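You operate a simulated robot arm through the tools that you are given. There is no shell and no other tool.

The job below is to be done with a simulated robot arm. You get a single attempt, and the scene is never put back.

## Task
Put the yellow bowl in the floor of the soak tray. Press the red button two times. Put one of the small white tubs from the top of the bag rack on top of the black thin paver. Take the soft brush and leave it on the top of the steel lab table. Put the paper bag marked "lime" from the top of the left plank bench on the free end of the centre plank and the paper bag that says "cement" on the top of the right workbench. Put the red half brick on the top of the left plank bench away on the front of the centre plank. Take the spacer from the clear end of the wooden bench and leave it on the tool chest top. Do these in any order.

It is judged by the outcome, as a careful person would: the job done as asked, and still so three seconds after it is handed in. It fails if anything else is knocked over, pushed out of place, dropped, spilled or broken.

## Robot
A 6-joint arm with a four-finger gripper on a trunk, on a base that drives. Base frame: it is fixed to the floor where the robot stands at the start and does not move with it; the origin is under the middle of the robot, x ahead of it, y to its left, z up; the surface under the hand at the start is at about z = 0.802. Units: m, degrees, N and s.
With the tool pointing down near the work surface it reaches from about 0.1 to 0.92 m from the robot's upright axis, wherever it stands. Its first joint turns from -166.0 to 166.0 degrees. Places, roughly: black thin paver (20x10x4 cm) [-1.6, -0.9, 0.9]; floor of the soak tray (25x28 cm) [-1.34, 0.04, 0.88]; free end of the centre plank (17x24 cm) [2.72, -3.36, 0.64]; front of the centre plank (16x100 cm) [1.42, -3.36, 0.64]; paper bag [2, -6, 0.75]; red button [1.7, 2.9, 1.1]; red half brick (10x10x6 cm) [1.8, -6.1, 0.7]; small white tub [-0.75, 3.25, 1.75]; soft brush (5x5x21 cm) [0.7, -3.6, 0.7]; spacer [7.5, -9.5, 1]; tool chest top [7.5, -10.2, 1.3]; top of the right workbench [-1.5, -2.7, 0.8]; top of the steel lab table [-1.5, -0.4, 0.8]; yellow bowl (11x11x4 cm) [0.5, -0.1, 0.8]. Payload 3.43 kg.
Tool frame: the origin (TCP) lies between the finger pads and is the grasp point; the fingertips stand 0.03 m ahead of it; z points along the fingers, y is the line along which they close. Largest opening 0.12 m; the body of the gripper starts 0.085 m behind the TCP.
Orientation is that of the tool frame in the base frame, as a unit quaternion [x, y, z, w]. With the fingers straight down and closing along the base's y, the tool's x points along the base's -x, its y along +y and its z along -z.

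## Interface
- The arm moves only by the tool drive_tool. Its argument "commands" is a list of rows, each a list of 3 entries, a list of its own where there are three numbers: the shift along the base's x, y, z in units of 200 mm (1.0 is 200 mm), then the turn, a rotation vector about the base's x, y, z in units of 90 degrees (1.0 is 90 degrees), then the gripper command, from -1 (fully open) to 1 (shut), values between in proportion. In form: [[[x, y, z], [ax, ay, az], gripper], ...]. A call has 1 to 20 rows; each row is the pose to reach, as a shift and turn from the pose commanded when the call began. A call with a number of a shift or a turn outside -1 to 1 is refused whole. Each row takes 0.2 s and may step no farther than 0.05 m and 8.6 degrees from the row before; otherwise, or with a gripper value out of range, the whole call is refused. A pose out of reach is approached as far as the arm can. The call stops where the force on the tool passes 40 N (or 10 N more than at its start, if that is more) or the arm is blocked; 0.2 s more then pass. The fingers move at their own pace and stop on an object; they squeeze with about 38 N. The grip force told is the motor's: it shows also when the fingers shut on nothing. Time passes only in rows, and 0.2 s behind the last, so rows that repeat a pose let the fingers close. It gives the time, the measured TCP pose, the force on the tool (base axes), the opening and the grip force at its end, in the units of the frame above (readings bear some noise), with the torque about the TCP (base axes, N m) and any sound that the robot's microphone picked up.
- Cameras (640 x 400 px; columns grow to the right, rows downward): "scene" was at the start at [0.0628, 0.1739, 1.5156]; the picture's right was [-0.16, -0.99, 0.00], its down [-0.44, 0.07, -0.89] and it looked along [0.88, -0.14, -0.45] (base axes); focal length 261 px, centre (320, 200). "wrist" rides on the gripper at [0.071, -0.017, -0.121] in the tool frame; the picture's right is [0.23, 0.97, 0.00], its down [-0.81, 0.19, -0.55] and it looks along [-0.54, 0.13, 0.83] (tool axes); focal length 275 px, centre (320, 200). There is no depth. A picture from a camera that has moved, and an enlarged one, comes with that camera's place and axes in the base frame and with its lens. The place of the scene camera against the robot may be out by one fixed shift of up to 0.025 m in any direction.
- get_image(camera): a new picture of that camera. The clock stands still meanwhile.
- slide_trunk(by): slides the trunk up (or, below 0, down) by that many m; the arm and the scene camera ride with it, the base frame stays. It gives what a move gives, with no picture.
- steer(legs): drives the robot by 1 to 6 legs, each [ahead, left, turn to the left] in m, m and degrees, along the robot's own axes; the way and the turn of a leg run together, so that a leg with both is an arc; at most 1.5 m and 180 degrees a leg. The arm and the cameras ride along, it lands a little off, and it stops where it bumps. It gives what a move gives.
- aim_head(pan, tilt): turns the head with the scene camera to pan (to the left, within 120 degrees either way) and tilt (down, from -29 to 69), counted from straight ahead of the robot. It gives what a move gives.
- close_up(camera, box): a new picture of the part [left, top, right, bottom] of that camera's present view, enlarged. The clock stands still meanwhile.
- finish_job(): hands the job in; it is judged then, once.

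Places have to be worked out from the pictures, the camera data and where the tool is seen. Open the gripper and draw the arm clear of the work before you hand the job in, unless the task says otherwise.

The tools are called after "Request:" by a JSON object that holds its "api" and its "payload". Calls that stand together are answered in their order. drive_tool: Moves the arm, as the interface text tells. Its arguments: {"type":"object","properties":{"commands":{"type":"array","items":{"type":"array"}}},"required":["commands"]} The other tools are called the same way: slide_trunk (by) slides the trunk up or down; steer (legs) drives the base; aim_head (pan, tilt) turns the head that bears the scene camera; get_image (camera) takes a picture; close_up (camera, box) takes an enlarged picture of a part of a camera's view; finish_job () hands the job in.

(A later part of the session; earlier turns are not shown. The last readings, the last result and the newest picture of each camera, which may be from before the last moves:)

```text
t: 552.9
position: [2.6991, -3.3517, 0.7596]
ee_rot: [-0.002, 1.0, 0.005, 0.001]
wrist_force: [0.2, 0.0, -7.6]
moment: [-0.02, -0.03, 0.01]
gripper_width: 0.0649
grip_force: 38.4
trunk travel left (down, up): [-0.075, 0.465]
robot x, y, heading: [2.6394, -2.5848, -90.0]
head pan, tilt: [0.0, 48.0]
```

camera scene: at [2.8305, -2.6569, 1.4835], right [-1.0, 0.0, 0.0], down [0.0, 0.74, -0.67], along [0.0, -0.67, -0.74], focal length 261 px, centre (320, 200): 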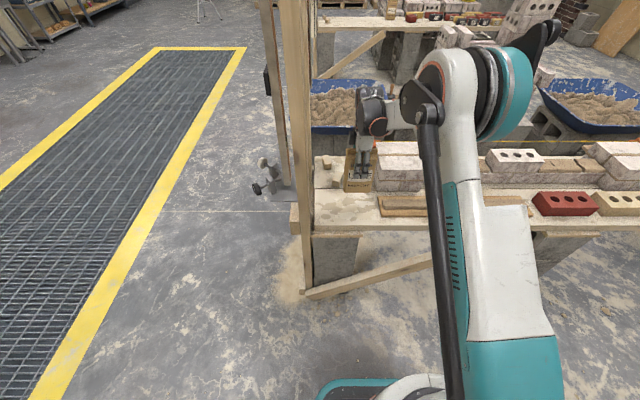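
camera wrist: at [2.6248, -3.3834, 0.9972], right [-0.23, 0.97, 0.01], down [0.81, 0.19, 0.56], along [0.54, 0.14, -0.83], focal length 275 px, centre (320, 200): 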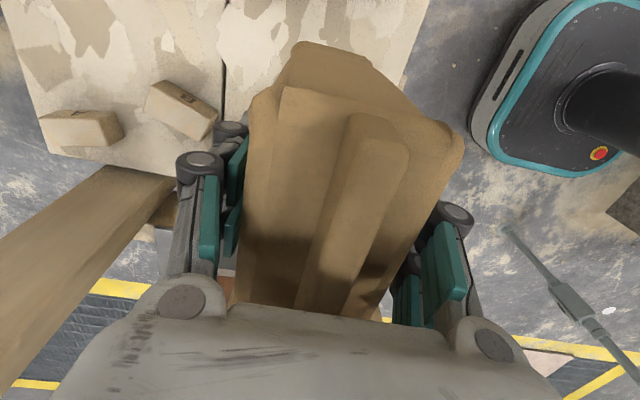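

Request:
{"api": "drive_tool", "payload": {"commands": [[[0, 0, -0.015], [0, 0, 0], 1], [[0, 0, -0.015], [0, 0, 0], 1]]}}

Request:
{"api": "drive_tool", "payload": {"commands": [[[0, 0, -0.015], [0, 0, 0], 1], [[0, 0, -0.015], [0, 0, 0], 1]]}}

Request:
{"api": "close_up", "payload": {"camera": "scene", "box": [280, 100, 460, 250]}}

```text
t: 553.5
position: [2.6985, -3.3508, 0.7576]
ee_rot: [-0.002, 1.0, 0.003, 0.001]
wrist_force: [1.7, -15.2, 15.1]
moment: [-1.07, 0.02, -0.06]
gripper_width: 0.0647
grip_force: 37.7
trunk travel left (down, up): [-0.075, 0.465]
robot x, y, heading: [2.6377, -2.5833, -89.9]
head pan, tilt: [0.0, 48.0]
```

```text
t: 554.1
position: [2.6994, -3.3495, 0.7533]
ee_rot: [-0.002, 1.0, 0.004, 0.001]
wrist_force: [1.0, -10.6, 28.7]
moment: [-0.43, 0.04, 0.11]
gripper_width: 0.0647
grip_force: 38.1
trunk travel left (down, up): [-0.075, 0.465]
robot x, y, heading: [2.6393, -2.5838, -90.0]
head pan, tilt: [0.0, 48.0]
```

```text
2.67 times, centred on (370, 175) of scene
camera zoom: at [2.8303, -2.6541, 1.4837], right [-1.0, 0.0, 0.0], down [0.0, 0.74, -0.67], along [0.0, -0.67, -0.74], focal length 696 px, centre (187, 267)
```

zoom: 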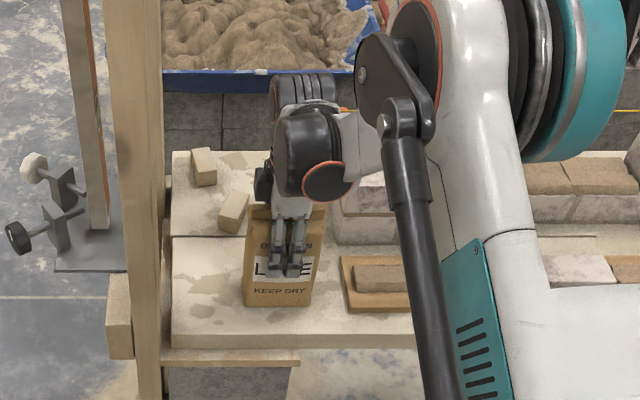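

The bag stands on the plank's free end (+28 N). I ease up, open and rise.

Request:
{"api": "drive_tool", "payload": {"commands": [[[0, 0, 0.02], [0, 0, 0], 1], [[0, 0, 0.02], [0, 0, 0], 1]]}}

Request:
{"api": "drive_tool", "payload": {"commands": [[[0, 0, 0.0], [0, 0, 0], 0.2], [[0, 0, 0.0], [0, 0, 0], -0.5], [[0, 0, 0.0], [0, 0, 0], -0.5], [[0, 0, 0.0], [0, 0, 0], -0.5], [[0, 0, 0.1], [0, 0, 0], -0.5], [[0, 0, 0.3], [0, 0, 0], -0.5], [[0, 0, 0.5], [0, 0, 0], -0.5], [[0, 0, 0.75], [0, 0, 0], -0.5], [[0, 0, 1.0], [0, 0, 0], -0.5], [[0, 0, 1.0], [0, 0, 0], -0.5]]}}

Request:
{"api": "get_image", "payload": {"camera": "wrist"}}

Request:
{"api": "get_image", "payload": {"camera": "scene"}}

```text
t: 554.7
position: [2.7003, -3.35, 0.7566]
ee_rot: [-0.001, 1.0, 0.005, 0.0]
wrist_force: [-0.1, -0.4, -6.4]
moment: [0.0, 0.01, 0.02]
gripper_width: 0.0649
grip_force: 38.2
trunk travel left (down, up): [-0.075, 0.465]
robot x, y, heading: [2.6383, -2.5865, -90.0]
head pan, tilt: [0.0, 48.0]
```

```text
t: 556.9
position: [2.699, -3.3496, 0.9573]
ee_rot: [-0.002, 1.0, 0.004, 0.001]
wrist_force: [0.2, 0.4, -0.3]
moment: [-0.02, -0.02, 0.0]
gripper_width: 0.0901
grip_force: 0.1
trunk travel left (down, up): [-0.075, 0.465]
robot x, y, heading: [2.6389, -2.587, -89.8]
head pan, tilt: [0.0, 48.0]
```

```text
taken
camera wrist: at [2.6267, -3.3674, 1.0786], right [-0.23, 0.97, 0.01], down [0.81, 0.19, 0.56], along [0.54, 0.14, -0.83], focal length 275 px, centre (320, 200)
```

wrist: 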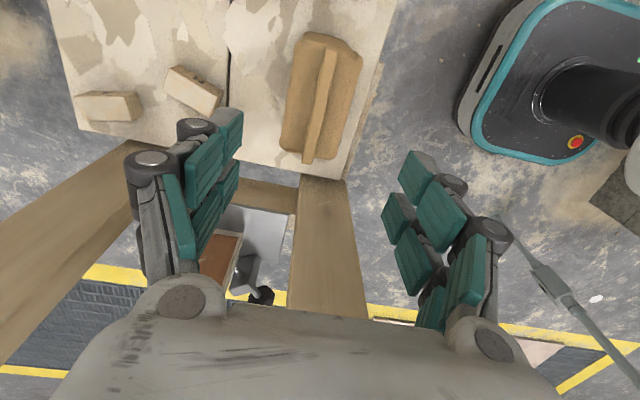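

```text
taken
camera scene: at [2.8303, -2.6553, 1.4835], right [-1.0, 0.0, 0.0], down [0.0, 0.74, -0.67], along [0.0, -0.67, -0.74], focal length 261 px, centre (320, 200)
```

scene: 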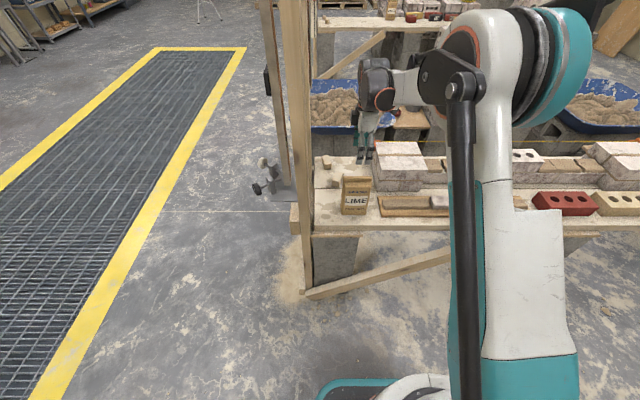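

LIME stands upright on the free end. Now the half brick: I raise and retract the arm, turn right and go back west along the lane, then down the corridor.

Request:
{"api": "drive_tool", "payload": {"commands": [[[0, 0.1, 0.2], [0, 0, 0], -0.5], [[0, 0.25, 0.4], [0, 0, 0], -0.5], [[0, 0.4, 0.6], [0, 0, 0], -0.5], [[0, 0.6, 0.65], [0, 0, 0], -0.5], [[0, 0.7, 0.65], [0, 0, 0], -0.5], [[0, 0.7, 0.65], [0, 0, 0], -0.5]]}}

Request:
{"api": "steer", "payload": {"legs": [[-0.05, 0, 0], [0, 0, -90], [1.45, 0, 0], [1.45, 0, 0]]}}

Request:
{"api": "steer", "payload": {"legs": [[0, 1.4, 0], [0, 1.4, 0]]}}

```text
t: 558.3
position: [2.7006, -3.2119, 1.0877]
ee_rot: [-0.002, 1.0, 0.005, 0.001]
wrist_force: [-0.2, -0.1, -0.3]
moment: [-0.01, 0.02, 0.02]
gripper_width: 0.09
grip_force: 0.2
trunk travel left (down, up): [-0.075, 0.465]
robot x, y, heading: [2.6357, -2.5847, -89.8]
head pan, tilt: [0.0, 48.0]
```

```text
t: 576.8
position: [-0.9033, -2.564, 1.0877]
ee_rot: [0.71, 0.704, 0.002, 0.004]
wrist_force: [0.1, -0.3, 0.2]
moment: [-0.03, -0.01, -0.01]
gripper_width: 0.09
grip_force: 0.1
trunk travel left (down, up): [-0.075, 0.465]
robot x, y, heading: [-0.2779, -2.5093, 179.5]
head pan, tilt: [0.0, 48.0]
```

```text
t: 590.4
position: [-0.9665, -5.3785, 1.0882]
ee_rot: [0.706, 0.708, 0.002, 0.003]
wrist_force: [0.2, 0.3, 0.4]
moment: [0.02, -0.04, 0.02]
gripper_width: 0.0899
grip_force: 0.0
trunk travel left (down, up): [-0.075, 0.465]
robot x, y, heading: [-0.3418, -5.3213, 180.1]
head pan, tilt: [0.0, 48.0]
```

Request:
{"api": "steer", "payload": {"legs": [[0, 0, 90], [0, 0, 90], [0, -0.08, 0]]}}

Request:
{"api": "steer", "payload": {"legs": [[1.04, 0, 0], [1.04, 0, 0]]}}

```text
t: 599.1
position: [0.2836, -5.3396, 1.0897]
ee_rot: [-0.706, 0.708, 0.003, -0.003]
wrist_force: [-0.1, 0.4, 0.9]
moment: [0.03, 0.0, 0.0]
gripper_width: 0.0899
grip_force: 0.1
trunk travel left (down, up): [-0.075, 0.465]
robot x, y, heading: [-0.3466, -5.3975, -0.4]
head pan, tilt: [0.0, 48.0]
```

```text
t: 609.3
position: [2.3405, -5.3946, 1.0883]
ee_rot: [-0.692, 0.722, 0.003, -0.003]
wrist_force: [0.4, 0.3, -0.2]
moment: [0.02, 0.01, -0.02]
gripper_width: 0.0901
grip_force: 0.1
trunk travel left (down, up): [-0.075, 0.465]
robot x, y, heading: [1.7124, -5.4269, -2.6]
head pan, tilt: [0.0, 48.0]
```

Now turn to face the bench and look at the half brick.

Request:
{"api": "steer", "payload": {"legs": [[0, 0.03, 0], [0, 0, -87.5]]}}

Request:
{"api": "get_image", "payload": {"camera": "wrist"}}

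Request:
{"api": "get_image", "payload": {"camera": "scene"}}

```text
t: 613.8
position: [1.7799, -6.0216, 1.0894]
ee_rot: [-0.004, 1.0, 0.003, 0.001]
wrist_force: [-0.2, -0.1, 0.5]
moment: [-0.03, -0.01, 0.03]
gripper_width: 0.0901
grip_force: 0.0
trunk travel left (down, up): [-0.075, 0.465]
robot x, y, heading: [1.7125, -5.3988, -90.0]
head pan, tilt: [0.0, 48.0]
```

```text
taken
camera wrist: at [1.7069, -6.0412, 1.2097], right [-0.24, 0.97, 0.01], down [0.81, 0.19, 0.56], along [0.54, 0.14, -0.83], focal length 275 px, centre (320, 200)
```

wrist: 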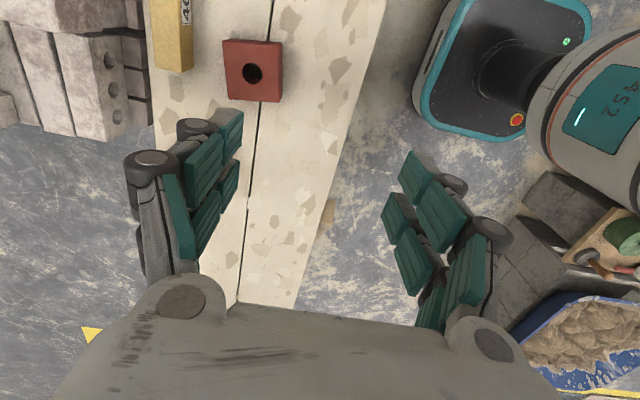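

```text
taken
camera scene: at [1.9068, -5.4677, 1.4836], right [-1.0, 0.0, 0.0], down [0.0, 0.74, -0.67], along [0.0, -0.67, -0.74], focal length 261 px, centre (320, 200)
```

scene: 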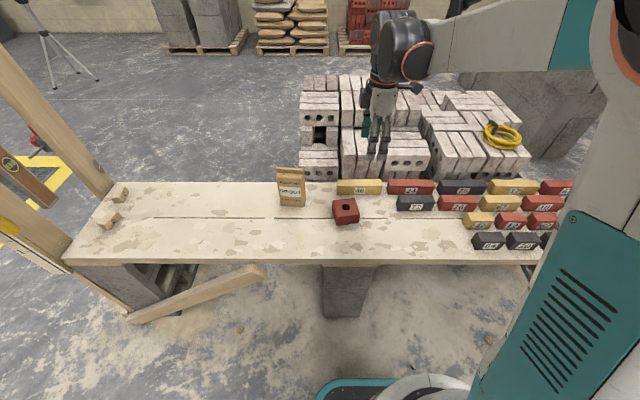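

The half brick is centred at about [1.81, -6.12] with a yaw of ~10°; behind it is the yellow "46" brick, so I grip it from the x sides. I turn the hand by -80° and go over it.

Request:
{"api": "drive_tool", "payload": {"commands": [[[0.01, -0.04, 0], [0, 0, -0.081], -1], [[0.03, -0.08, 0], [0, 0, -0.162], -1], [[0.04, -0.12, 0], [0, 0, -0.243], -1], [[0.05, -0.16, 0], [0, 0, -0.324], -1], [[0.07, -0.2, 0], [0, 0, -0.405], -1], [[0.08, -0.24, 0], [0, 0, -0.485], -1], [[0.09, -0.28, 0], [0, 0, -0.566], -1], [[0.1, -0.32, 0], [0, 0, -0.647], -1], [[0.12, -0.38, 0], [0, 0, -0.728], -1], [[0.13, -0.44, -0.1], [0, 0, -0.809], -1], [[0.15, -0.5, -0.2], [0, 0, -0.89], -1], [[0.15, -0.5, -0.4], [0, 0, -0.89], -1], [[0.15, -0.5, -0.6], [0, 0, -0.89], -1], [[0.15, -0.5, -0.6], [0, 0, -0.89], -1]]}}

Request:
{"api": "get_image", "payload": {"camera": "wrist"}}

```text
t: 616.8
position: [1.8091, -6.1249, 0.9682]
ee_rot: [0.641, 0.767, 0.003, 0.003]
wrist_force: [-0.8, -0.1, -0.3]
moment: [-0.01, -0.03, 0.0]
gripper_width: 0.12
grip_force: 0.0
trunk travel left (down, up): [-0.075, 0.465]
robot x, y, heading: [1.7134, -5.3945, -89.8]
head pan, tilt: [0.0, 48.0]
```

```text
taken
camera wrist: at [1.7788, -6.0566, 1.0897], right [0.92, 0.4, 0.01], down [0.33, -0.76, 0.56], along [0.23, -0.51, -0.83], focal length 275 px, centre (320, 200)
```

wrist: 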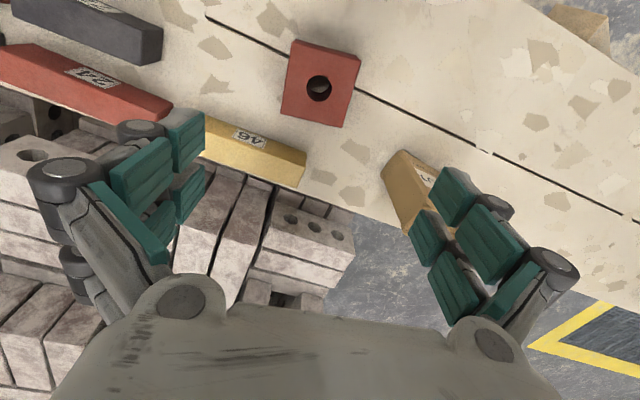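

Aligned and centred (column 320). To stay clear of the GROUT bag I take the brick 2 cm toward its front with the opening at 0.108. Descend to 0.76 and check.

Request:
{"api": "drive_tool", "payload": {"commands": [[[-0.015, 0.1, 0], [0, 0, 0], -0.8], [[-0.015, 0.1, -0.2], [0, 0, 0], -0.8], [[-0.015, 0.1, -0.4], [0, 0, 0], -0.8], [[-0.015, 0.1, -0.6], [0, 0, 0], -0.8], [[-0.015, 0.1, -0.8], [0, 0, 0], -0.8], [[-0.015, 0.1, -1.0], [0, 0, 0], -0.8], [[-0.015, 0.1, -1.0], [0, 0, 0], -0.8]]}}

Request:
{"api": "get_image", "payload": {"camera": "wrist"}}

Request:
{"api": "close_up", "payload": {"camera": "scene", "box": [270, 140, 430, 260]}}

```text
t: 618.4
position: [1.8065, -6.1005, 0.768]
ee_rot: [0.641, 0.768, 0.003, 0.003]
wrist_force: [0.5, 0.1, -0.2]
moment: [0.0, -0.01, 0.01]
gripper_width: 0.1082
grip_force: 0.1
trunk travel left (down, up): [-0.075, 0.465]
robot x, y, heading: [1.7163, -5.3964, -89.9]
head pan, tilt: [0.0, 48.0]
```

```text
taken
camera wrist: at [1.7757, -6.0339, 0.8886], right [0.92, 0.4, 0.01], down [0.33, -0.76, 0.56], along [0.23, -0.51, -0.83], focal length 275 px, centre (320, 200)
```

wrist: 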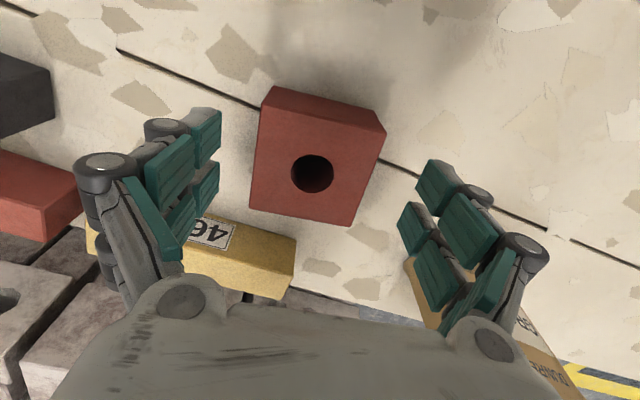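

```text
3.33 times, centred on (350, 200) of scene
camera zoom: at [1.9069, -5.4683, 1.4836], right [-1.0, 0.0, 0.0], down [0.0, 0.74, -0.67], along [0.0, -0.67, -0.74], focal length 870 px, centre (220, 200)
```

zoom: 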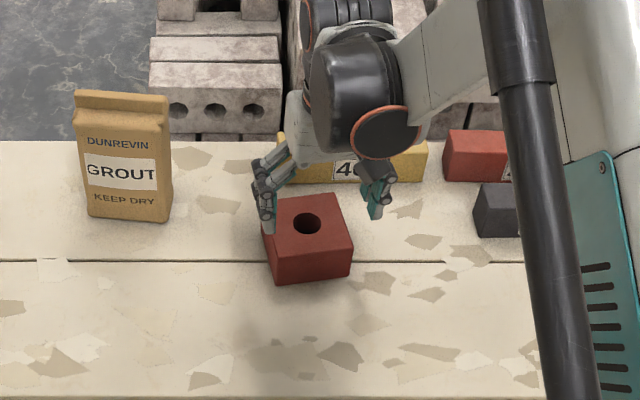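

Clear of GROUT, and centred between the fingers. Descend to 0.69, close and lift.

Request:
{"api": "drive_tool", "payload": {"commands": [[[0, 0, -0.1], [0, 0, 0], -0.8], [[0, 0, -0.2], [0, 0, 0], -0.8], [[0, 0, -0.3], [0, 0, 0], -0.8], [[0, 0, -0.39], [0, 0, 0], -0.8], [[0, 0, -0.39], [0, 0, 0], -0.8]]}}

Request:
{"api": "get_image", "payload": {"camera": "wrist"}}

```text
t: 619.6
position: [1.8056, -6.1021, 0.6912]
ee_rot: [0.641, 0.768, 0.003, 0.003]
wrist_force: [-1.6, 0.0, 0.4]
moment: [-0.01, 0.0, 0.0]
gripper_width: 0.1078
grip_force: 0.0
trunk travel left (down, up): [-0.075, 0.465]
robot x, y, heading: [1.7153, -5.3954, -89.8]
head pan, tilt: [0.0, 48.0]
```

```text
taken
camera wrist: at [1.7751, -6.0345, 0.8116], right [0.92, 0.4, 0.01], down [0.33, -0.76, 0.56], along [0.23, -0.51, -0.83], focal length 275 px, centre (320, 200)
```

wrist: 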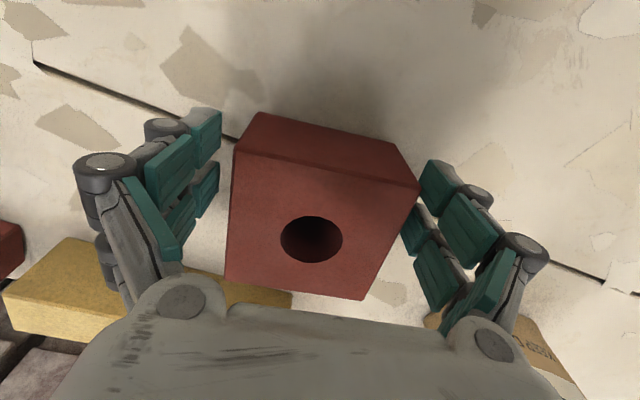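

Request:
{"api": "drive_tool", "payload": {"commands": [[[0, 0, 0], [0, 0, 0], 0], [[0, 0, 0], [0, 0, 0], 1], [[0, 0, 0], [0, 0, 0], 1], [[0, 0, 0.05], [0, 0, 0], 1], [[0, 0, 0.15], [0, 0, 0], 1], [[0, 0, 0.35], [0, 0, 0], 1], [[0, 0, 0.55], [0, 0, 0], 1], [[0, 0, 0.75], [0, 0, 0], 1], [[0, 0, 0.95], [0, 0, 0], 1], [[0, 0, 1.0], [0, 0, 0], 1]]}}

Request:
{"api": "get_image", "payload": {"camera": "wrist"}}

Request:
{"api": "get_image", "payload": {"camera": "scene"}}

```text
t: 621.8
position: [1.805, -6.1039, 0.8901]
ee_rot: [0.641, 0.768, 0.004, 0.003]
wrist_force: [0.3, 0.1, -8.1]
moment: [0.21, 0.05, 0.01]
gripper_width: 0.0918
grip_force: 38.4
trunk travel left (down, up): [-0.075, 0.465]
robot x, y, heading: [1.7167, -5.4004, -89.6]
head pan, tilt: [0.0, 48.0]
```

```text
taken
camera wrist: at [1.7744, -6.0369, 1.0115], right [0.92, 0.4, 0.01], down [0.33, -0.76, 0.56], along [0.23, -0.51, -0.83], focal length 275 px, centre (320, 200)
```

wrist: 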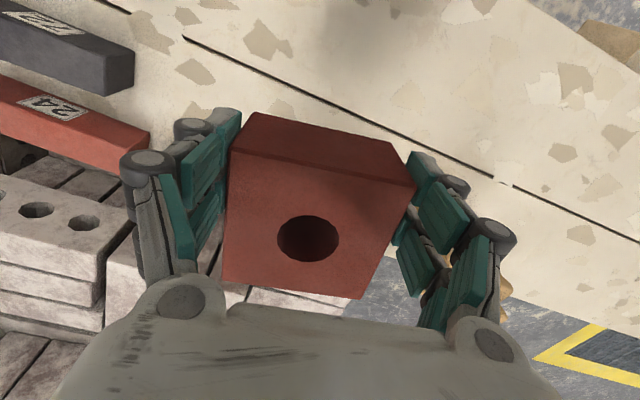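

```text
taken
camera scene: at [1.9069, -5.4681, 1.4835], right [-1.0, 0.0, 0.0], down [0.0, 0.74, -0.67], along [0.0, -0.67, -0.74], focal length 261 px, centre (320, 200)
```

scene: 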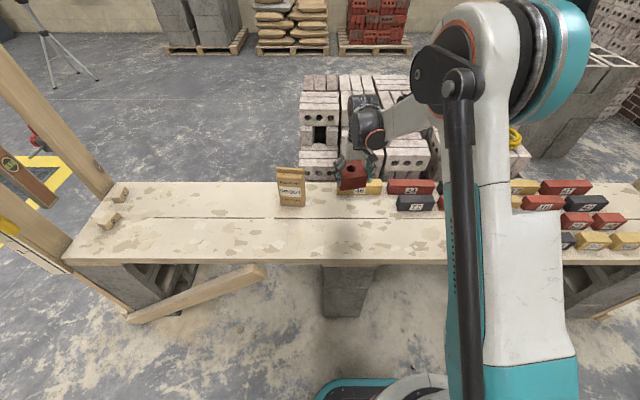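

The brick is held (0.85 kg). I raise it, draw the arm in and turn the hand +80° so it will close along y when placing.

Request:
{"api": "drive_tool", "payload": {"commands": [[[0, 0, 0.2], [0, 0, 0], 1], [[0, 0, 0.4], [0, 0, 0], 1], [[0, 0.05, 0.6], [0, 0, 0.08], 1], [[0, 0.1, 0.8], [0, 0, 0.16], 1], [[-0.02, 0.15, 0.95], [0, 0, 0.24], 1], [[-0.03, 0.2, 0.95], [0, 0, 0.32], 1], [[-0.05, 0.24, 0.95], [0, 0, 0.4], 1], [[-0.06, 0.28, 0.95], [0, 0, 0.48], 1], [[-0.08, 0.32, 0.95], [0, 0, 0.56], 1], [[-0.09, 0.36, 0.95], [0, 0, 0.64], 1], [[-0.1, 0.4, 0.95], [0, 0, 0.72], 1], [[-0.12, 0.4, 0.95], [0, 0, 0.8], 1], [[-0.12, 0.4, 0.95], [0, 0, 0.89], 1], [[-0.12, 0.4, 0.95], [0, 0, 0.89], 1]]}}

Request:
{"api": "steer", "payload": {"legs": [[0, 0, -90], [1.02, 0, 0], [1.02, 0, 0]]}}

Request:
{"api": "steer", "payload": {"legs": [[0, -1.43, 0], [0, -1.43, 0]]}}

```text
t: 624.8
position: [1.7815, -6.0229, 1.081]
ee_rot: [-0.004, 1.0, 0.005, 0.001]
wrist_force: [-0.1, 0.3, -7.8]
moment: [-0.01, 0.25, 0.02]
gripper_width: 0.0916
grip_force: 37.9
trunk travel left (down, up): [-0.075, 0.465]
robot x, y, heading: [1.7175, -5.3975, -89.5]
head pan, tilt: [0.0, 48.0]
```

```text
t: 638.8
position: [-0.953, -5.4358, 1.0807]
ee_rot: [0.711, 0.703, 0.002, 0.003]
wrist_force: [0.8, 0.0, -7.7]
moment: [0.23, -0.01, -0.01]
gripper_width: 0.0917
grip_force: 38.1
trunk travel left (down, up): [-0.075, 0.465]
robot x, y, heading: [-0.3261, -5.383, 179.2]
head pan, tilt: [0.0, 48.0]
```

```text
t: 652.7
position: [-0.8935, -2.569, 1.0794]
ee_rot: [0.709, 0.705, 0.003, 0.004]
wrist_force: [-0.3, 0.0, -8.0]
moment: [0.24, 0.01, 0.01]
gripper_width: 0.0919
grip_force: 38.5
trunk travel left (down, up): [-0.075, 0.465]
robot x, y, heading: [-0.2629, -2.5122, 179.6]
head pan, tilt: [0.0, 48.0]
```

Now I turn round to the right to face +x, drive along the lane to x ≈ 1.09, and turn right to face the plank.

Request:
{"api": "steer", "payload": {"legs": [[0, 0, -180], [1.35, 0, 0]]}}

Request:
{"api": "steer", "payload": {"legs": [[0, 0, -89.5]]}}

Request:
{"api": "aim_head", "payload": {"pan": 0, "tilt": 45}}

Request:
{"api": "get_image", "payload": {"camera": "scene"}}

Request:
{"api": "get_image", "payload": {"camera": "wrist"}}

```text
t: 666.9
position: [1.7127, -2.4648, 1.0794]
ee_rot: [0.708, -0.706, -0.004, 0.002]
wrist_force: [0.4, -0.7, -8.2]
moment: [-0.24, -0.01, 0.03]
gripper_width: 0.0916
grip_force: 38.2
trunk travel left (down, up): [-0.075, 0.465]
robot x, y, heading: [1.0865, -2.5302, 0.2]
head pan, tilt: [0.0, 48.0]
```

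```text
t: 671.0
position: [1.1625, -3.1548, 1.0795]
ee_rot: [-0.01, 1.0, 0.005, 0.0]
wrist_force: [-0.2, 0.0, -7.9]
moment: [0.01, 0.26, -0.04]
gripper_width: 0.0919
grip_force: 37.7
trunk travel left (down, up): [-0.075, 0.465]
robot x, y, heading: [1.0855, -2.5305, -88.9]
head pan, tilt: [0.0, 48.0]
```

```text
t: 671.7
position: [1.162, -3.1555, 1.0806]
ee_rot: [-0.01, 1.0, 0.004, 0.001]
wrist_force: [-0.3, 1.2, -7.0]
moment: [0.0, 0.28, 0.01]
gripper_width: 0.0919
grip_force: 37.7
trunk travel left (down, up): [-0.075, 0.465]
robot x, y, heading: [1.0888, -2.5307, -89.0]
head pan, tilt: [0.0, 45.0]
```

```text
taken
camera scene: at [1.2803, -2.6011, 1.4877], right [-1.0, -0.02, 0.0], down [-0.01, 0.71, -0.71], along [0.01, -0.71, -0.71], focal length 261 px, centre (320, 200)
```

scene: 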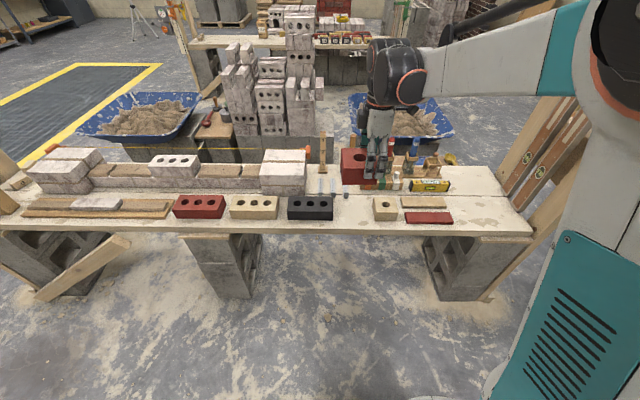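

```text
taken
camera wrist: at [1.0907, -3.1744, 1.2015], right [-0.25, 0.97, 0.01], down [0.81, 0.2, 0.56], along [0.54, 0.15, -0.83], focal length 275 px, centre (320, 200)
```

wrist: 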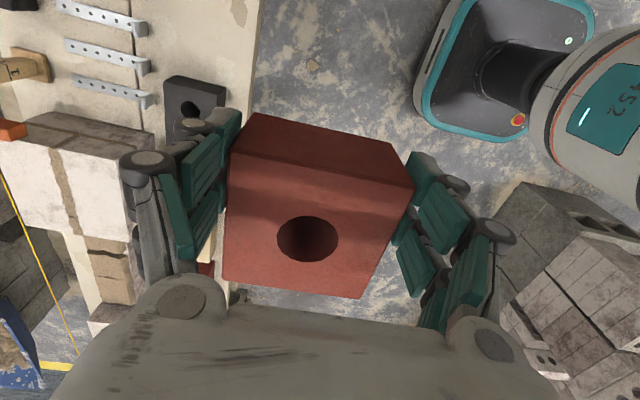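

Request:
{"api": "close_up", "payload": {"camera": "scene", "box": [270, 130, 430, 240]}}

```text
3.64 times, centred on (350, 185) of scene
camera zoom: at [1.2803, -2.6011, 1.4877], right [-1.0, -0.02, 0.0], down [-0.01, 0.71, -0.71], along [0.01, -0.71, -0.71], focal length 948 px, centre (211, 254)
```

zoom: 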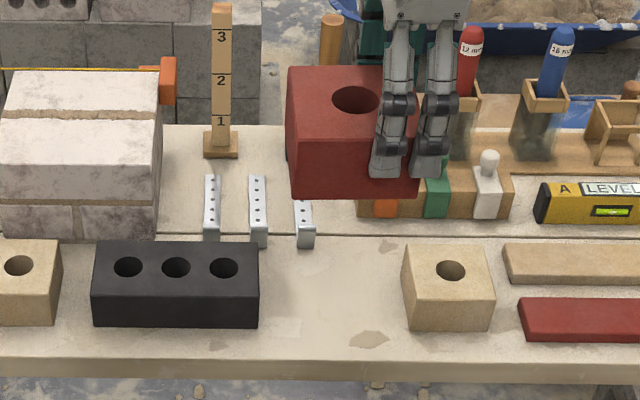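

The gap on the front plank between the black brick (to x ≈ 1.23) and the wooden half block (from x ≈ 1.06) takes the half brick; brackets' ends are behind at y ≈ -3.46. I go over [1.12, -3.35] (brick centre 1.14) and lower to 0.80.

Request:
{"api": "drive_tool", "payload": {"commands": [[[-0.05, -0.2, 0], [0, 0, 0], 1], [[-0.1, -0.4, 0], [0, 0, 0], 1], [[-0.15, -0.6, 0], [0, 0, 0], 1], [[-0.2, -0.8, 0], [0, 0, 0], 1], [[-0.21, -0.97, 0], [0, 0, 0], 1], [[-0.21, -0.97, -0.2], [0, 0, 0], 1], [[-0.21, -0.97, -0.4], [0, 0, 0], 1], [[-0.21, -0.97, -0.6], [0, 0, 0], 1], [[-0.21, -0.97, -0.8], [0, 0, 0], 1], [[-0.21, -0.97, -1.0], [0, 0, 0], 1], [[-0.21, -0.97, -1.0], [0, 0, 0], 1]]}}

Request:
{"api": "get_image", "payload": {"camera": "wrist"}}

Request:
{"api": "close_up", "payload": {"camera": "scene", "box": [270, 130, 430, 240]}}

```text
t: 674.1
position: [1.1194, -3.3504, 0.8797]
ee_rot: [-0.01, 1.0, 0.005, 0.001]
wrist_force: [-0.4, -0.9, -7.8]
moment: [0.01, 0.24, 0.0]
gripper_width: 0.092
grip_force: 38.1
trunk travel left (down, up): [-0.075, 0.465]
robot x, y, heading: [1.0868, -2.5312, -89.0]
head pan, tilt: [0.0, 45.0]
```

```text
taken
camera wrist: at [1.0485, -3.3697, 1.0011], right [-0.25, 0.97, 0.01], down [0.81, 0.2, 0.56], along [0.54, 0.15, -0.83], focal length 275 px, centre (320, 200)
```

wrist: 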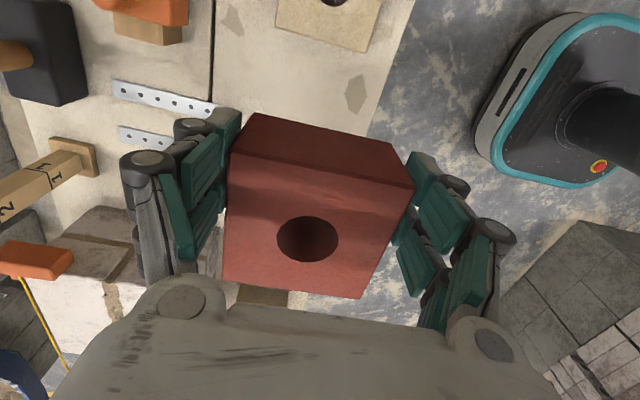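

```text
3.64 times, centred on (350, 185) of scene
camera zoom: at [1.2803, -2.6019, 1.4877], right [-1.0, -0.02, 0.0], down [-0.01, 0.71, -0.71], along [0.01, -0.71, -0.71], focal length 948 px, centre (211, 254)
```

zoom: 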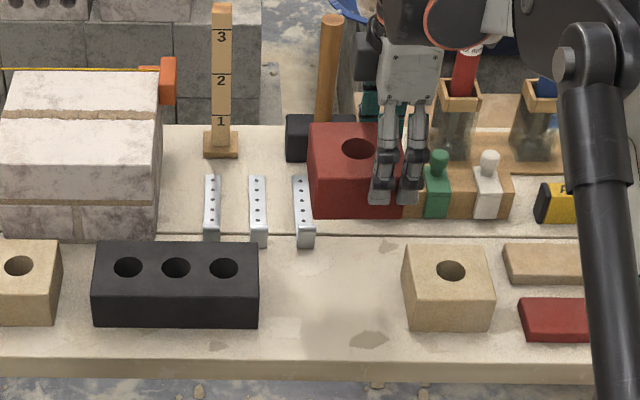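

The brick is over the gap with about 3 cm each side. I lower to 0.71, then feel for contact.

Request:
{"api": "drive_tool", "payload": {"commands": [[[0.03, 0, -0.2], [0, 0, 0], 1], [[0.03, 0, -0.4], [0, 0, 0], 1], [[0.03, 0, -0.6], [0, 0, 0], 1], [[0.03, 0, -0.75], [0, 0, 0], 1], [[0.03, 0, -0.85], [0, 0, 0], 1], [[0.03, 0, -0.85], [0, 0, 0], 1]]}}

Request:
{"api": "close_up", "payload": {"camera": "scene", "box": [270, 130, 430, 240]}}

Request:
{"api": "drive_tool", "payload": {"commands": [[[0, 0, -0.02], [0, 0, 0], 1], [[0, 0, -0.04], [0, 0, 0], 1], [[0, 0, -0.04], [0, 0, 0], 1]]}}

```text
t: 675.5
position: [1.1286, -3.3475, 0.71]
ee_rot: [-0.009, 1.0, 0.004, 0.001]
wrist_force: [0.5, 0.1, -8.4]
moment: [0.0, 0.26, 0.0]
gripper_width: 0.0917
grip_force: 37.9
trunk travel left (down, up): [-0.075, 0.465]
robot x, y, heading: [1.0832, -2.5278, -89.0]
head pan, tilt: [0.0, 45.0]
```

```text
3.64 times, centred on (350, 185) of scene
camera zoom: at [1.2803, -2.6016, 1.4877], right [-1.0, -0.02, 0.0], down [-0.01, 0.71, -0.71], along [0.01, -0.71, -0.71], focal length 948 px, centre (211, 254)
```

zoom: 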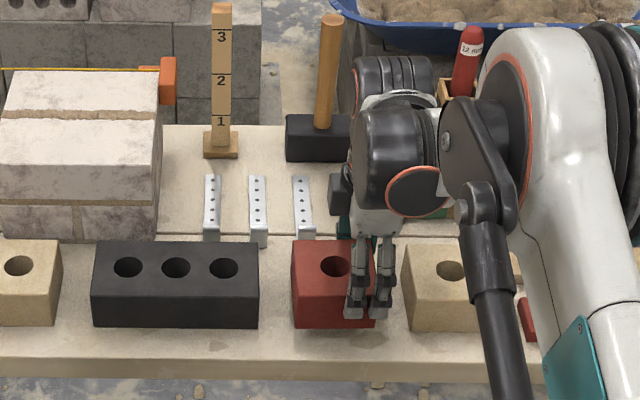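

```text
t: 676.3
position: [1.1265, -3.3487, 0.7027]
ee_rot: [-0.009, 1.0, 0.004, 0.001]
wrist_force: [-0.2, 0.5, -9.4]
moment: [-0.02, 0.24, -0.01]
gripper_width: 0.0917
grip_force: 37.7
trunk travel left (down, up): [-0.075, 0.465]
robot x, y, heading: [1.0874, -2.529, -89.0]
head pan, tilt: [0.0, 45.0]
```

Perfectly between its neighbours. Lower the last centimetre in 3 mm steps.

Request:
{"api": "drive_tool", "payload": {"commands": [[[0, 0, -0.015], [0, 0, 0], 1], [[0, 0, -0.03], [0, 0, 0], 1], [[0, 0, -0.03], [0, 0, 0], 1]]}}

Request:
{"api": "drive_tool", "payload": {"commands": [[[0, 0, -0.015], [0, 0, 0], 1], [[0, 0, -0.015], [0, 0, 0], 1]]}}

Request:
{"api": "drive_tool", "payload": {"commands": [[[0, 0, -0.01], [0, 0, 0], 1], [[0, 0, -0.01], [0, 0, 0], 1]]}}

```text
t: 677.1
position: [1.1267, -3.3493, 0.6951]
ee_rot: [-0.01, 1.0, 0.005, 0.001]
wrist_force: [-0.5, -0.6, -6.7]
moment: [0.03, 0.22, 0.01]
gripper_width: 0.0916
grip_force: 37.8
trunk travel left (down, up): [-0.075, 0.465]
robot x, y, heading: [1.0866, -2.5329, -89.1]
head pan, tilt: [0.0, 45.0]
```

```text
t: 677.7
position: [1.1265, -3.3498, 0.6929]
ee_rot: [-0.009, 1.0, 0.004, 0.0]
wrist_force: [0.4, 0.1, -7.1]
moment: [0.02, 0.26, 0.0]
gripper_width: 0.0917
grip_force: 37.6
trunk travel left (down, up): [-0.075, 0.465]
robot x, y, heading: [1.0875, -2.5304, -88.9]
head pan, tilt: [0.0, 45.0]
```

```text
t: 678.3
position: [1.1269, -3.3489, 0.6912]
ee_rot: [-0.01, 1.0, 0.005, 0.001]
wrist_force: [0.6, -1.6, -2.5]
moment: [-0.12, -0.19, -0.04]
gripper_width: 0.0916
grip_force: 38.1
trunk travel left (down, up): [-0.075, 0.465]
robot x, y, heading: [1.09, -2.5324, -88.8]
head pan, tilt: [0.0, 45.0]
```

Contact begins (-2.5 N). One millimetre more, then open to 0.108 and rise.

Request:
{"api": "drive_tool", "payload": {"commands": [[[0, 0, -0.005], [0, 0, 0], 1], [[0, 0, -0.005], [0, 0, 0], 0], [[0, 0, -0.005], [0, 0, 0], -0.8], [[0, 0, -0.005], [0, 0, 0], -0.8], [[0, 0, -0.005], [0, 0, 0], -0.8], [[0, 0, 0.1], [0, 0, 0], -0.8], [[0, 0, 0.3], [0, 0, 0], -0.8], [[0, 0, 0.5], [0, 0, 0], -0.8], [[0, 0, 0.75], [0, 0, 0], -0.8], [[0, 0, 1.0], [0, 0, 0], -0.8], [[0, 0, 1.0], [0, 0, 0], -0.8]]}}

Request:
{"api": "get_image", "payload": {"camera": "wrist"}}

Request:
{"api": "get_image", "payload": {"camera": "scene"}}

```text
t: 680.7
position: [1.1236, -3.3484, 0.8928]
ee_rot: [-0.01, 1.0, 0.004, 0.0]
wrist_force: [-0.1, 1.0, -0.1]
moment: [-0.08, 0.0, 0.0]
gripper_width: 0.1079
grip_force: 0.0
trunk travel left (down, up): [-0.075, 0.465]
robot x, y, heading: [1.0884, -2.5292, -89.0]
head pan, tilt: [0.0, 45.0]
```

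```text
taken
camera wrist: at [1.0518, -3.3682, 1.014], right [-0.25, 0.97, 0.01], down [0.81, 0.2, 0.56], along [0.54, 0.14, -0.83], focal length 275 px, centre (320, 200)
```

wrist: 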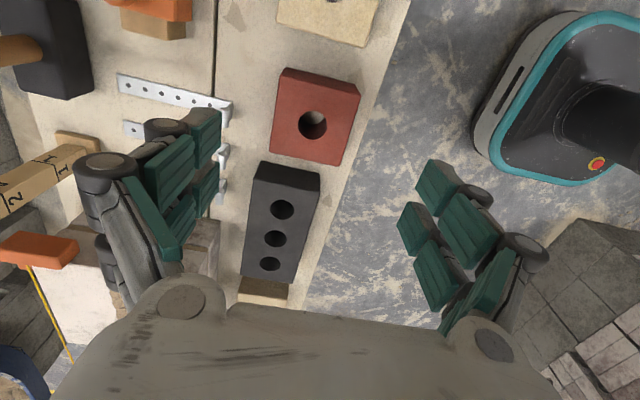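

```text
taken
camera scene: at [1.2801, -2.6001, 1.4877], right [-1.0, -0.02, 0.0], down [-0.01, 0.71, -0.71], along [0.01, -0.71, -0.71], focal length 261 px, centre (320, 200)
```

scene: 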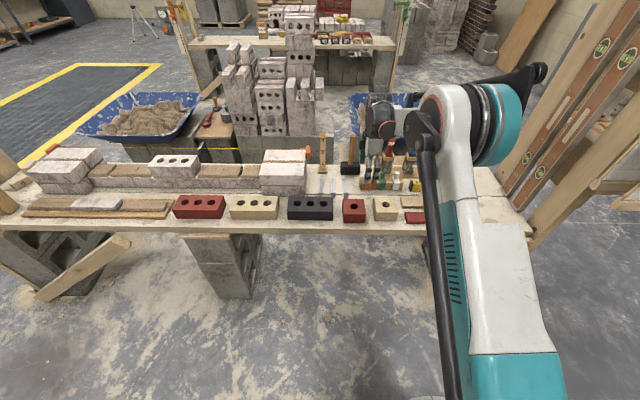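

The half brick stands in line on the front of the centre plank. Last, the spacer at the far end of the room. I raise and retract the arm, turn to face +x, and go east along the lane between the pole and the plank's end post.

Request:
{"api": "drive_tool", "payload": {"commands": [[[0, 0.1, 0.2], [0, 0, 0], -0.8], [[0, 0.3, 0.4], [0, 0, 0], -0.8], [[0, 0.5, 0.6], [0, 0, 0], -0.8], [[0, 0.7, 0.8], [0, 0, 0], -0.8], [[0, 0.9, 0.9], [0, 0, 0], -0.8], [[0, 1.0, 0.9], [0, 0, 0], -0.8], [[0, 1.0, 0.9], [0, 0, 0], -0.8]]}}

Request:
{"api": "steer", "payload": {"legs": [[0, 0, 89], [0, -0.23, 0], [1.1, 0, 0]]}}

Request:
{"api": "aim_head", "payload": {"pan": 0, "tilt": 25}}

Request:
{"api": "get_image", "payload": {"camera": "scene"}}

```text
refused: row 2 steps farther than a row can; nothing moved
```

```text
t: 691.5
position: [3.0127, -2.705, 0.8913]
ee_rot: [0.714, -0.7, -0.003, 0.003]
wrist_force: [0.0, 0.2, 0.1]
moment: [0.02, -0.01, -0.05]
gripper_width: 0.1078
grip_force: 0.2
trunk travel left (down, up): [-0.075, 0.465]
robot x, y, heading: [2.1934, -2.7399, 0.7]
head pan, tilt: [0.0, 45.0]
```

```text
t: 692.3
position: [3.0142, -2.7058, 0.8922]
ee_rot: [0.714, -0.7, -0.004, 0.002]
wrist_force: [0.9, 0.1, -0.1]
moment: [0.0, 0.01, -0.01]
gripper_width: 0.1081
grip_force: 0.1
trunk travel left (down, up): [-0.075, 0.465]
robot x, y, heading: [2.1952, -2.7399, 1.0]
head pan, tilt: [0.0, 25.0]
```

```text
taken
camera scene: at [2.2556, -2.5526, 1.5183], right [0.02, -1.0, 0.0], down [-0.42, -0.01, -0.91], along [0.91, 0.01, -0.42], focal length 261 px, centre (320, 200)
```

scene: 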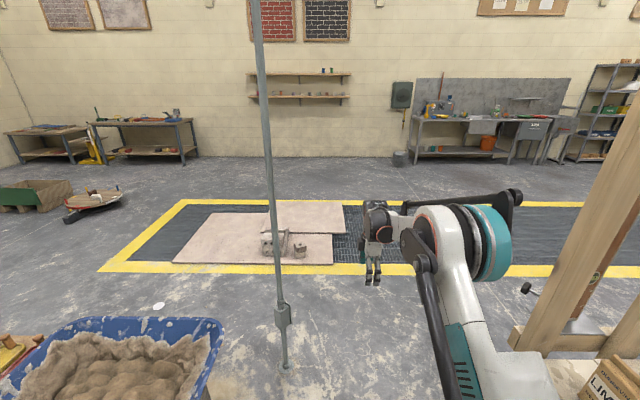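

The arm move was refused for too big a step, but the turn went clear all the same. I now raise and retract the hand properly before going on.

Request:
{"api": "drive_tool", "payload": {"commands": [[[-0.12, 0, 0.15], [0, 0, 0], -0.8], [[-0.25, 0, 0.3], [0, 0, 0], -0.8], [[-0.4, 0, 0.45], [0, 0, 0], -0.8], [[-0.55, 0, 0.6], [0, 0, 0], -0.8], [[-0.7, 0, 0.75], [0, 0, 0], -0.8], [[-0.85, 0, 0.9], [0, 0, 0], -0.8], [[-0.95, 0, 0.95], [0, 0, 0], -0.8], [[-0.95, 0, 0.95], [0, 0, 0], 0]]}}

Request:
{"api": "aim_head", "payload": {"pan": -90, "tilt": 40}}

Request:
{"api": "get_image", "payload": {"camera": "scene"}}

Request:
{"api": "aim_head", "payload": {"pan": -35, "tilt": 30}}

Request:
{"api": "get_image", "payload": {"camera": "scene"}}

```text
t: 694.1
position: [2.8233, -2.7036, 1.0831]
ee_rot: [0.714, -0.7, -0.003, 0.002]
wrist_force: [1.5, -0.1, -0.2]
moment: [0.03, -0.04, 0.0]
gripper_width: 0.0599
grip_force: 0.1
trunk travel left (down, up): [-0.075, 0.465]
robot x, y, heading: [2.1944, -2.7385, 0.9]
head pan, tilt: [0.0, 25.0]
```

```text
t: 695.7
position: [2.8223, -2.7048, 1.083]
ee_rot: [0.713, -0.701, -0.004, 0.003]
wrist_force: [-0.2, 0.3, 0.5]
moment: [0.02, 0.0, 0.02]
gripper_width: 0.0599
grip_force: 0.0
trunk travel left (down, up): [-0.075, 0.465]
robot x, y, heading: [2.1951, -2.7405, 0.8]
head pan, tilt: [-90.0, 40.0]
```

```text
taken
camera scene: at [2.1648, -2.6391, 1.495], right [-1.0, -0.02, 0.0], down [-0.01, 0.64, -0.77], along [0.01, -0.77, -0.64], focal length 261 px, centre (320, 200)
```

scene: 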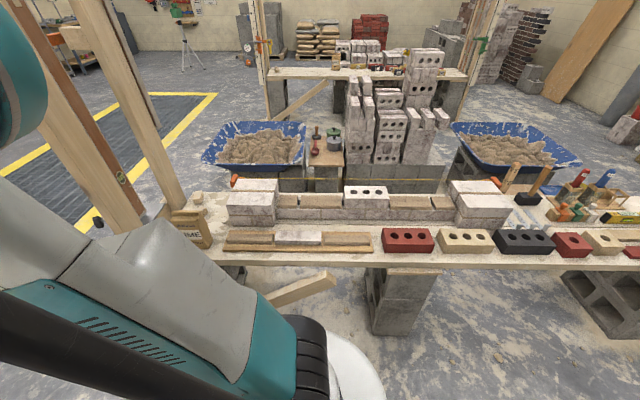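

```text
t: 697.0
position: [2.8235, -2.705, 1.0832]
ee_rot: [0.714, -0.7, -0.004, 0.003]
wrist_force: [-0.4, -0.4, 0.2]
moment: [0.0, -0.01, -0.01]
gripper_width: 0.0603
grip_force: 0.0
trunk travel left (down, up): [-0.075, 0.465]
robot x, y, heading: [2.1956, -2.7416, 1.0]
head pan, tilt: [-35.0, 30.0]
```

```text
taken
camera scene: at [2.2382, -2.6048, 1.5104], right [-0.56, -0.83, 0.0], down [-0.41, 0.28, -0.87], along [0.72, -0.49, -0.5], focal length 261 px, centre (320, 200)
```

scene: 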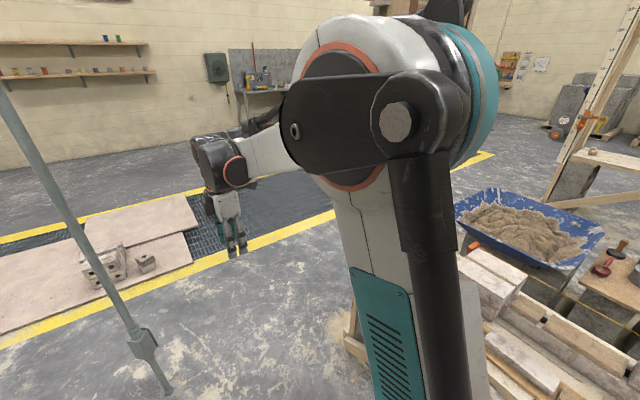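

The plank is all in order with LIME and the half brick. I continue east past the pole to x ≈ 3.6.

Request:
{"api": "steer", "payload": {"legs": [[0, 0, -1], [1.42, -0.04, 0]]}}

Request:
{"api": "aim_head", "payload": {"pan": -80, "tilt": 15}}

Request:
{"api": "get_image", "payload": {"camera": "scene"}}

Request:
{"api": "aim_head", "payload": {"pan": 30, "tilt": 15}}

Request:
{"api": "get_image", "payload": {"camera": "scene"}}

```text
t: 704.4
position: [4.2412, -2.74, 1.0826]
ee_rot: [0.712, -0.702, -0.003, 0.003]
wrist_force: [0.7, 1.1, -0.4]
moment: [-0.04, -0.01, 0.0]
gripper_width: 0.0598
grip_force: 0.0
trunk travel left (down, up): [-0.075, 0.465]
robot x, y, heading: [3.6093, -2.7756, 0.9]
head pan, tilt: [-35.0, 30.0]
```

```text
t: 705.5
position: [4.2403, -2.7398, 1.0824]
ee_rot: [0.713, -0.701, -0.003, 0.003]
wrist_force: [-0.6, 0.8, 0.7]
moment: [0.02, 0.05, -0.02]
gripper_width: 0.0599
grip_force: 0.0
trunk travel left (down, up): [-0.075, 0.465]
robot x, y, heading: [3.6123, -2.7726, 0.5]
head pan, tilt: [-80.0, 15.0]
```

```text
taken
camera scene: at [3.5995, -2.679, 1.5346], right [-0.98, -0.19, 0.0], down [-0.05, 0.25, -0.97], along [0.18, -0.95, -0.26], focal length 261 px, centre (320, 200)
```

scene: 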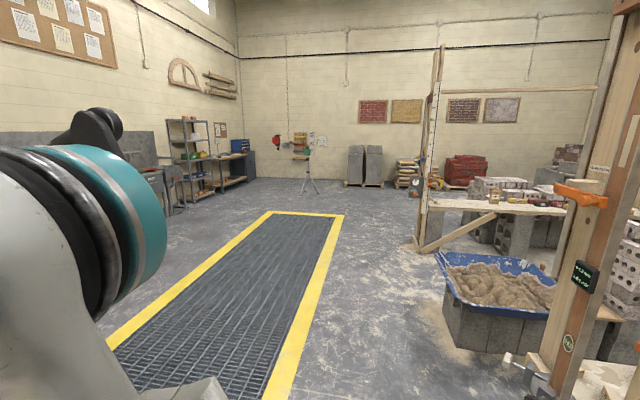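

```text
t: 707.4
position: [4.241, -2.7406, 1.0833]
ee_rot: [0.712, -0.702, -0.003, 0.003]
wrist_force: [0.3, 0.7, 0.4]
moment: [-0.02, 0.01, 0.03]
gripper_width: 0.06
grip_force: 0.0
trunk travel left (down, up): [-0.075, 0.465]
robot x, y, heading: [3.6144, -2.7743, 0.7]
head pan, tilt: [30.0, 15.0]
```

```text
taken
camera scene: at [3.6624, -2.5396, 1.5346], right [0.51, -0.86, 0.0], down [-0.22, -0.13, -0.97], along [0.83, 0.49, -0.26], focal length 261 px, centre (320, 200)
```

scene: 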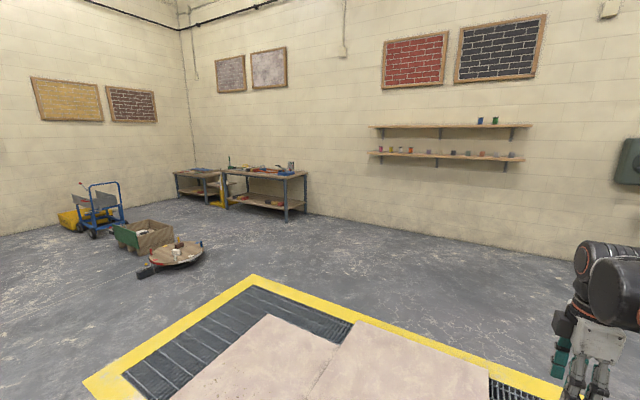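

The way south along x ≈ 3.6 (west of the grating) is clear. I zoom to the far corner where the bench and blue tool chest stand.

Request:
{"api": "aim_head", "payload": {"pan": -65, "tilt": 10}}

Request:
{"api": "get_image", "payload": {"camera": "scene"}}

Request:
{"api": "steer", "payload": {"legs": [[0, 0, -90.7]]}}

Request:
{"api": "aim_head", "payload": {"pan": 25, "tilt": 10}}

Request:
{"api": "get_image", "payload": {"camera": "scene"}}

Request:
{"api": "close_up", "payload": {"camera": "scene", "box": [200, 120, 360, 240]}}

```text
t: 709.1
position: [4.2413, -2.7408, 1.0831]
ee_rot: [0.713, -0.701, -0.003, 0.002]
wrist_force: [0.1, -0.1, 0.6]
moment: [0.03, -0.01, -0.01]
gripper_width: 0.0602
grip_force: 0.1
trunk travel left (down, up): [-0.075, 0.465]
robot x, y, heading: [3.6177, -2.7736, 0.7]
head pan, tilt: [-65.0, 10.0]
```

```text
taken
camera scene: at [3.6224, -2.6709, 1.5427], right [-0.9, -0.43, 0.0], down [-0.08, 0.16, -0.98], along [0.43, -0.89, -0.17], focal length 261 px, centre (320, 200)
```

scene: 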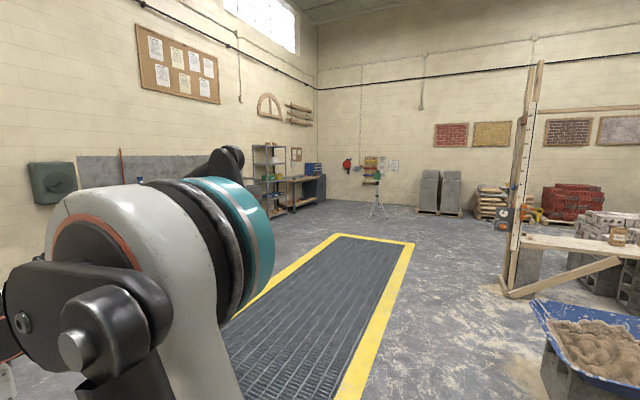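

```text
t: 713.4
position: [3.6196, -3.4059, 1.0816]
ee_rot: [0.014, 1.0, 0.003, 0.001]
wrist_force: [0.6, 0.2, -0.2]
moment: [-0.01, 0.01, 0.0]
gripper_width: 0.06
grip_force: 0.0
trunk travel left (down, up): [-0.075, 0.465]
robot x, y, heading: [3.612, -2.7774, -91.5]
head pan, tilt: [-65.0, 10.0]
```

```text
t: 715.0
position: [3.621, -3.4046, 1.0832]
ee_rot: [0.014, 1.0, 0.005, 0.001]
wrist_force: [0.1, 0.5, -1.1]
moment: [0.02, 0.02, 0.01]
gripper_width: 0.0598
grip_force: 0.1
trunk travel left (down, up): [-0.075, 0.465]
robot x, y, heading: [3.6134, -2.7753, -91.5]
head pan, tilt: [25.0, 10.0]
```

```text
taken
camera scene: at [3.8415, -2.8587, 1.5427], right [-0.92, -0.39, 0.0], down [-0.07, 0.16, -0.98], along [0.39, -0.9, -0.17], focal length 261 px, centre (320, 200)
```

scene: 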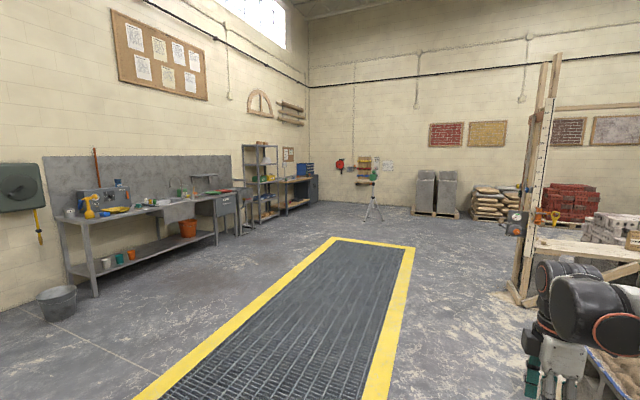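

```text
3.33 times, centred on (280, 180) of scene
camera zoom: at [3.8415, -2.8587, 1.5427], right [-0.92, -0.39, 0.0], down [-0.07, 0.16, -0.98], along [0.39, -0.9, -0.17], focal length 870 px, centre (453, 267)
```

zoom: 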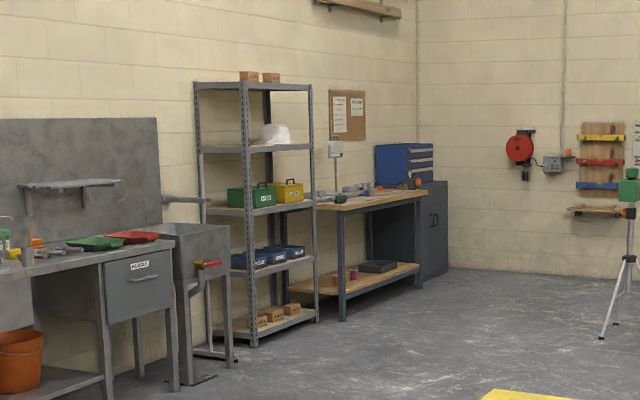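

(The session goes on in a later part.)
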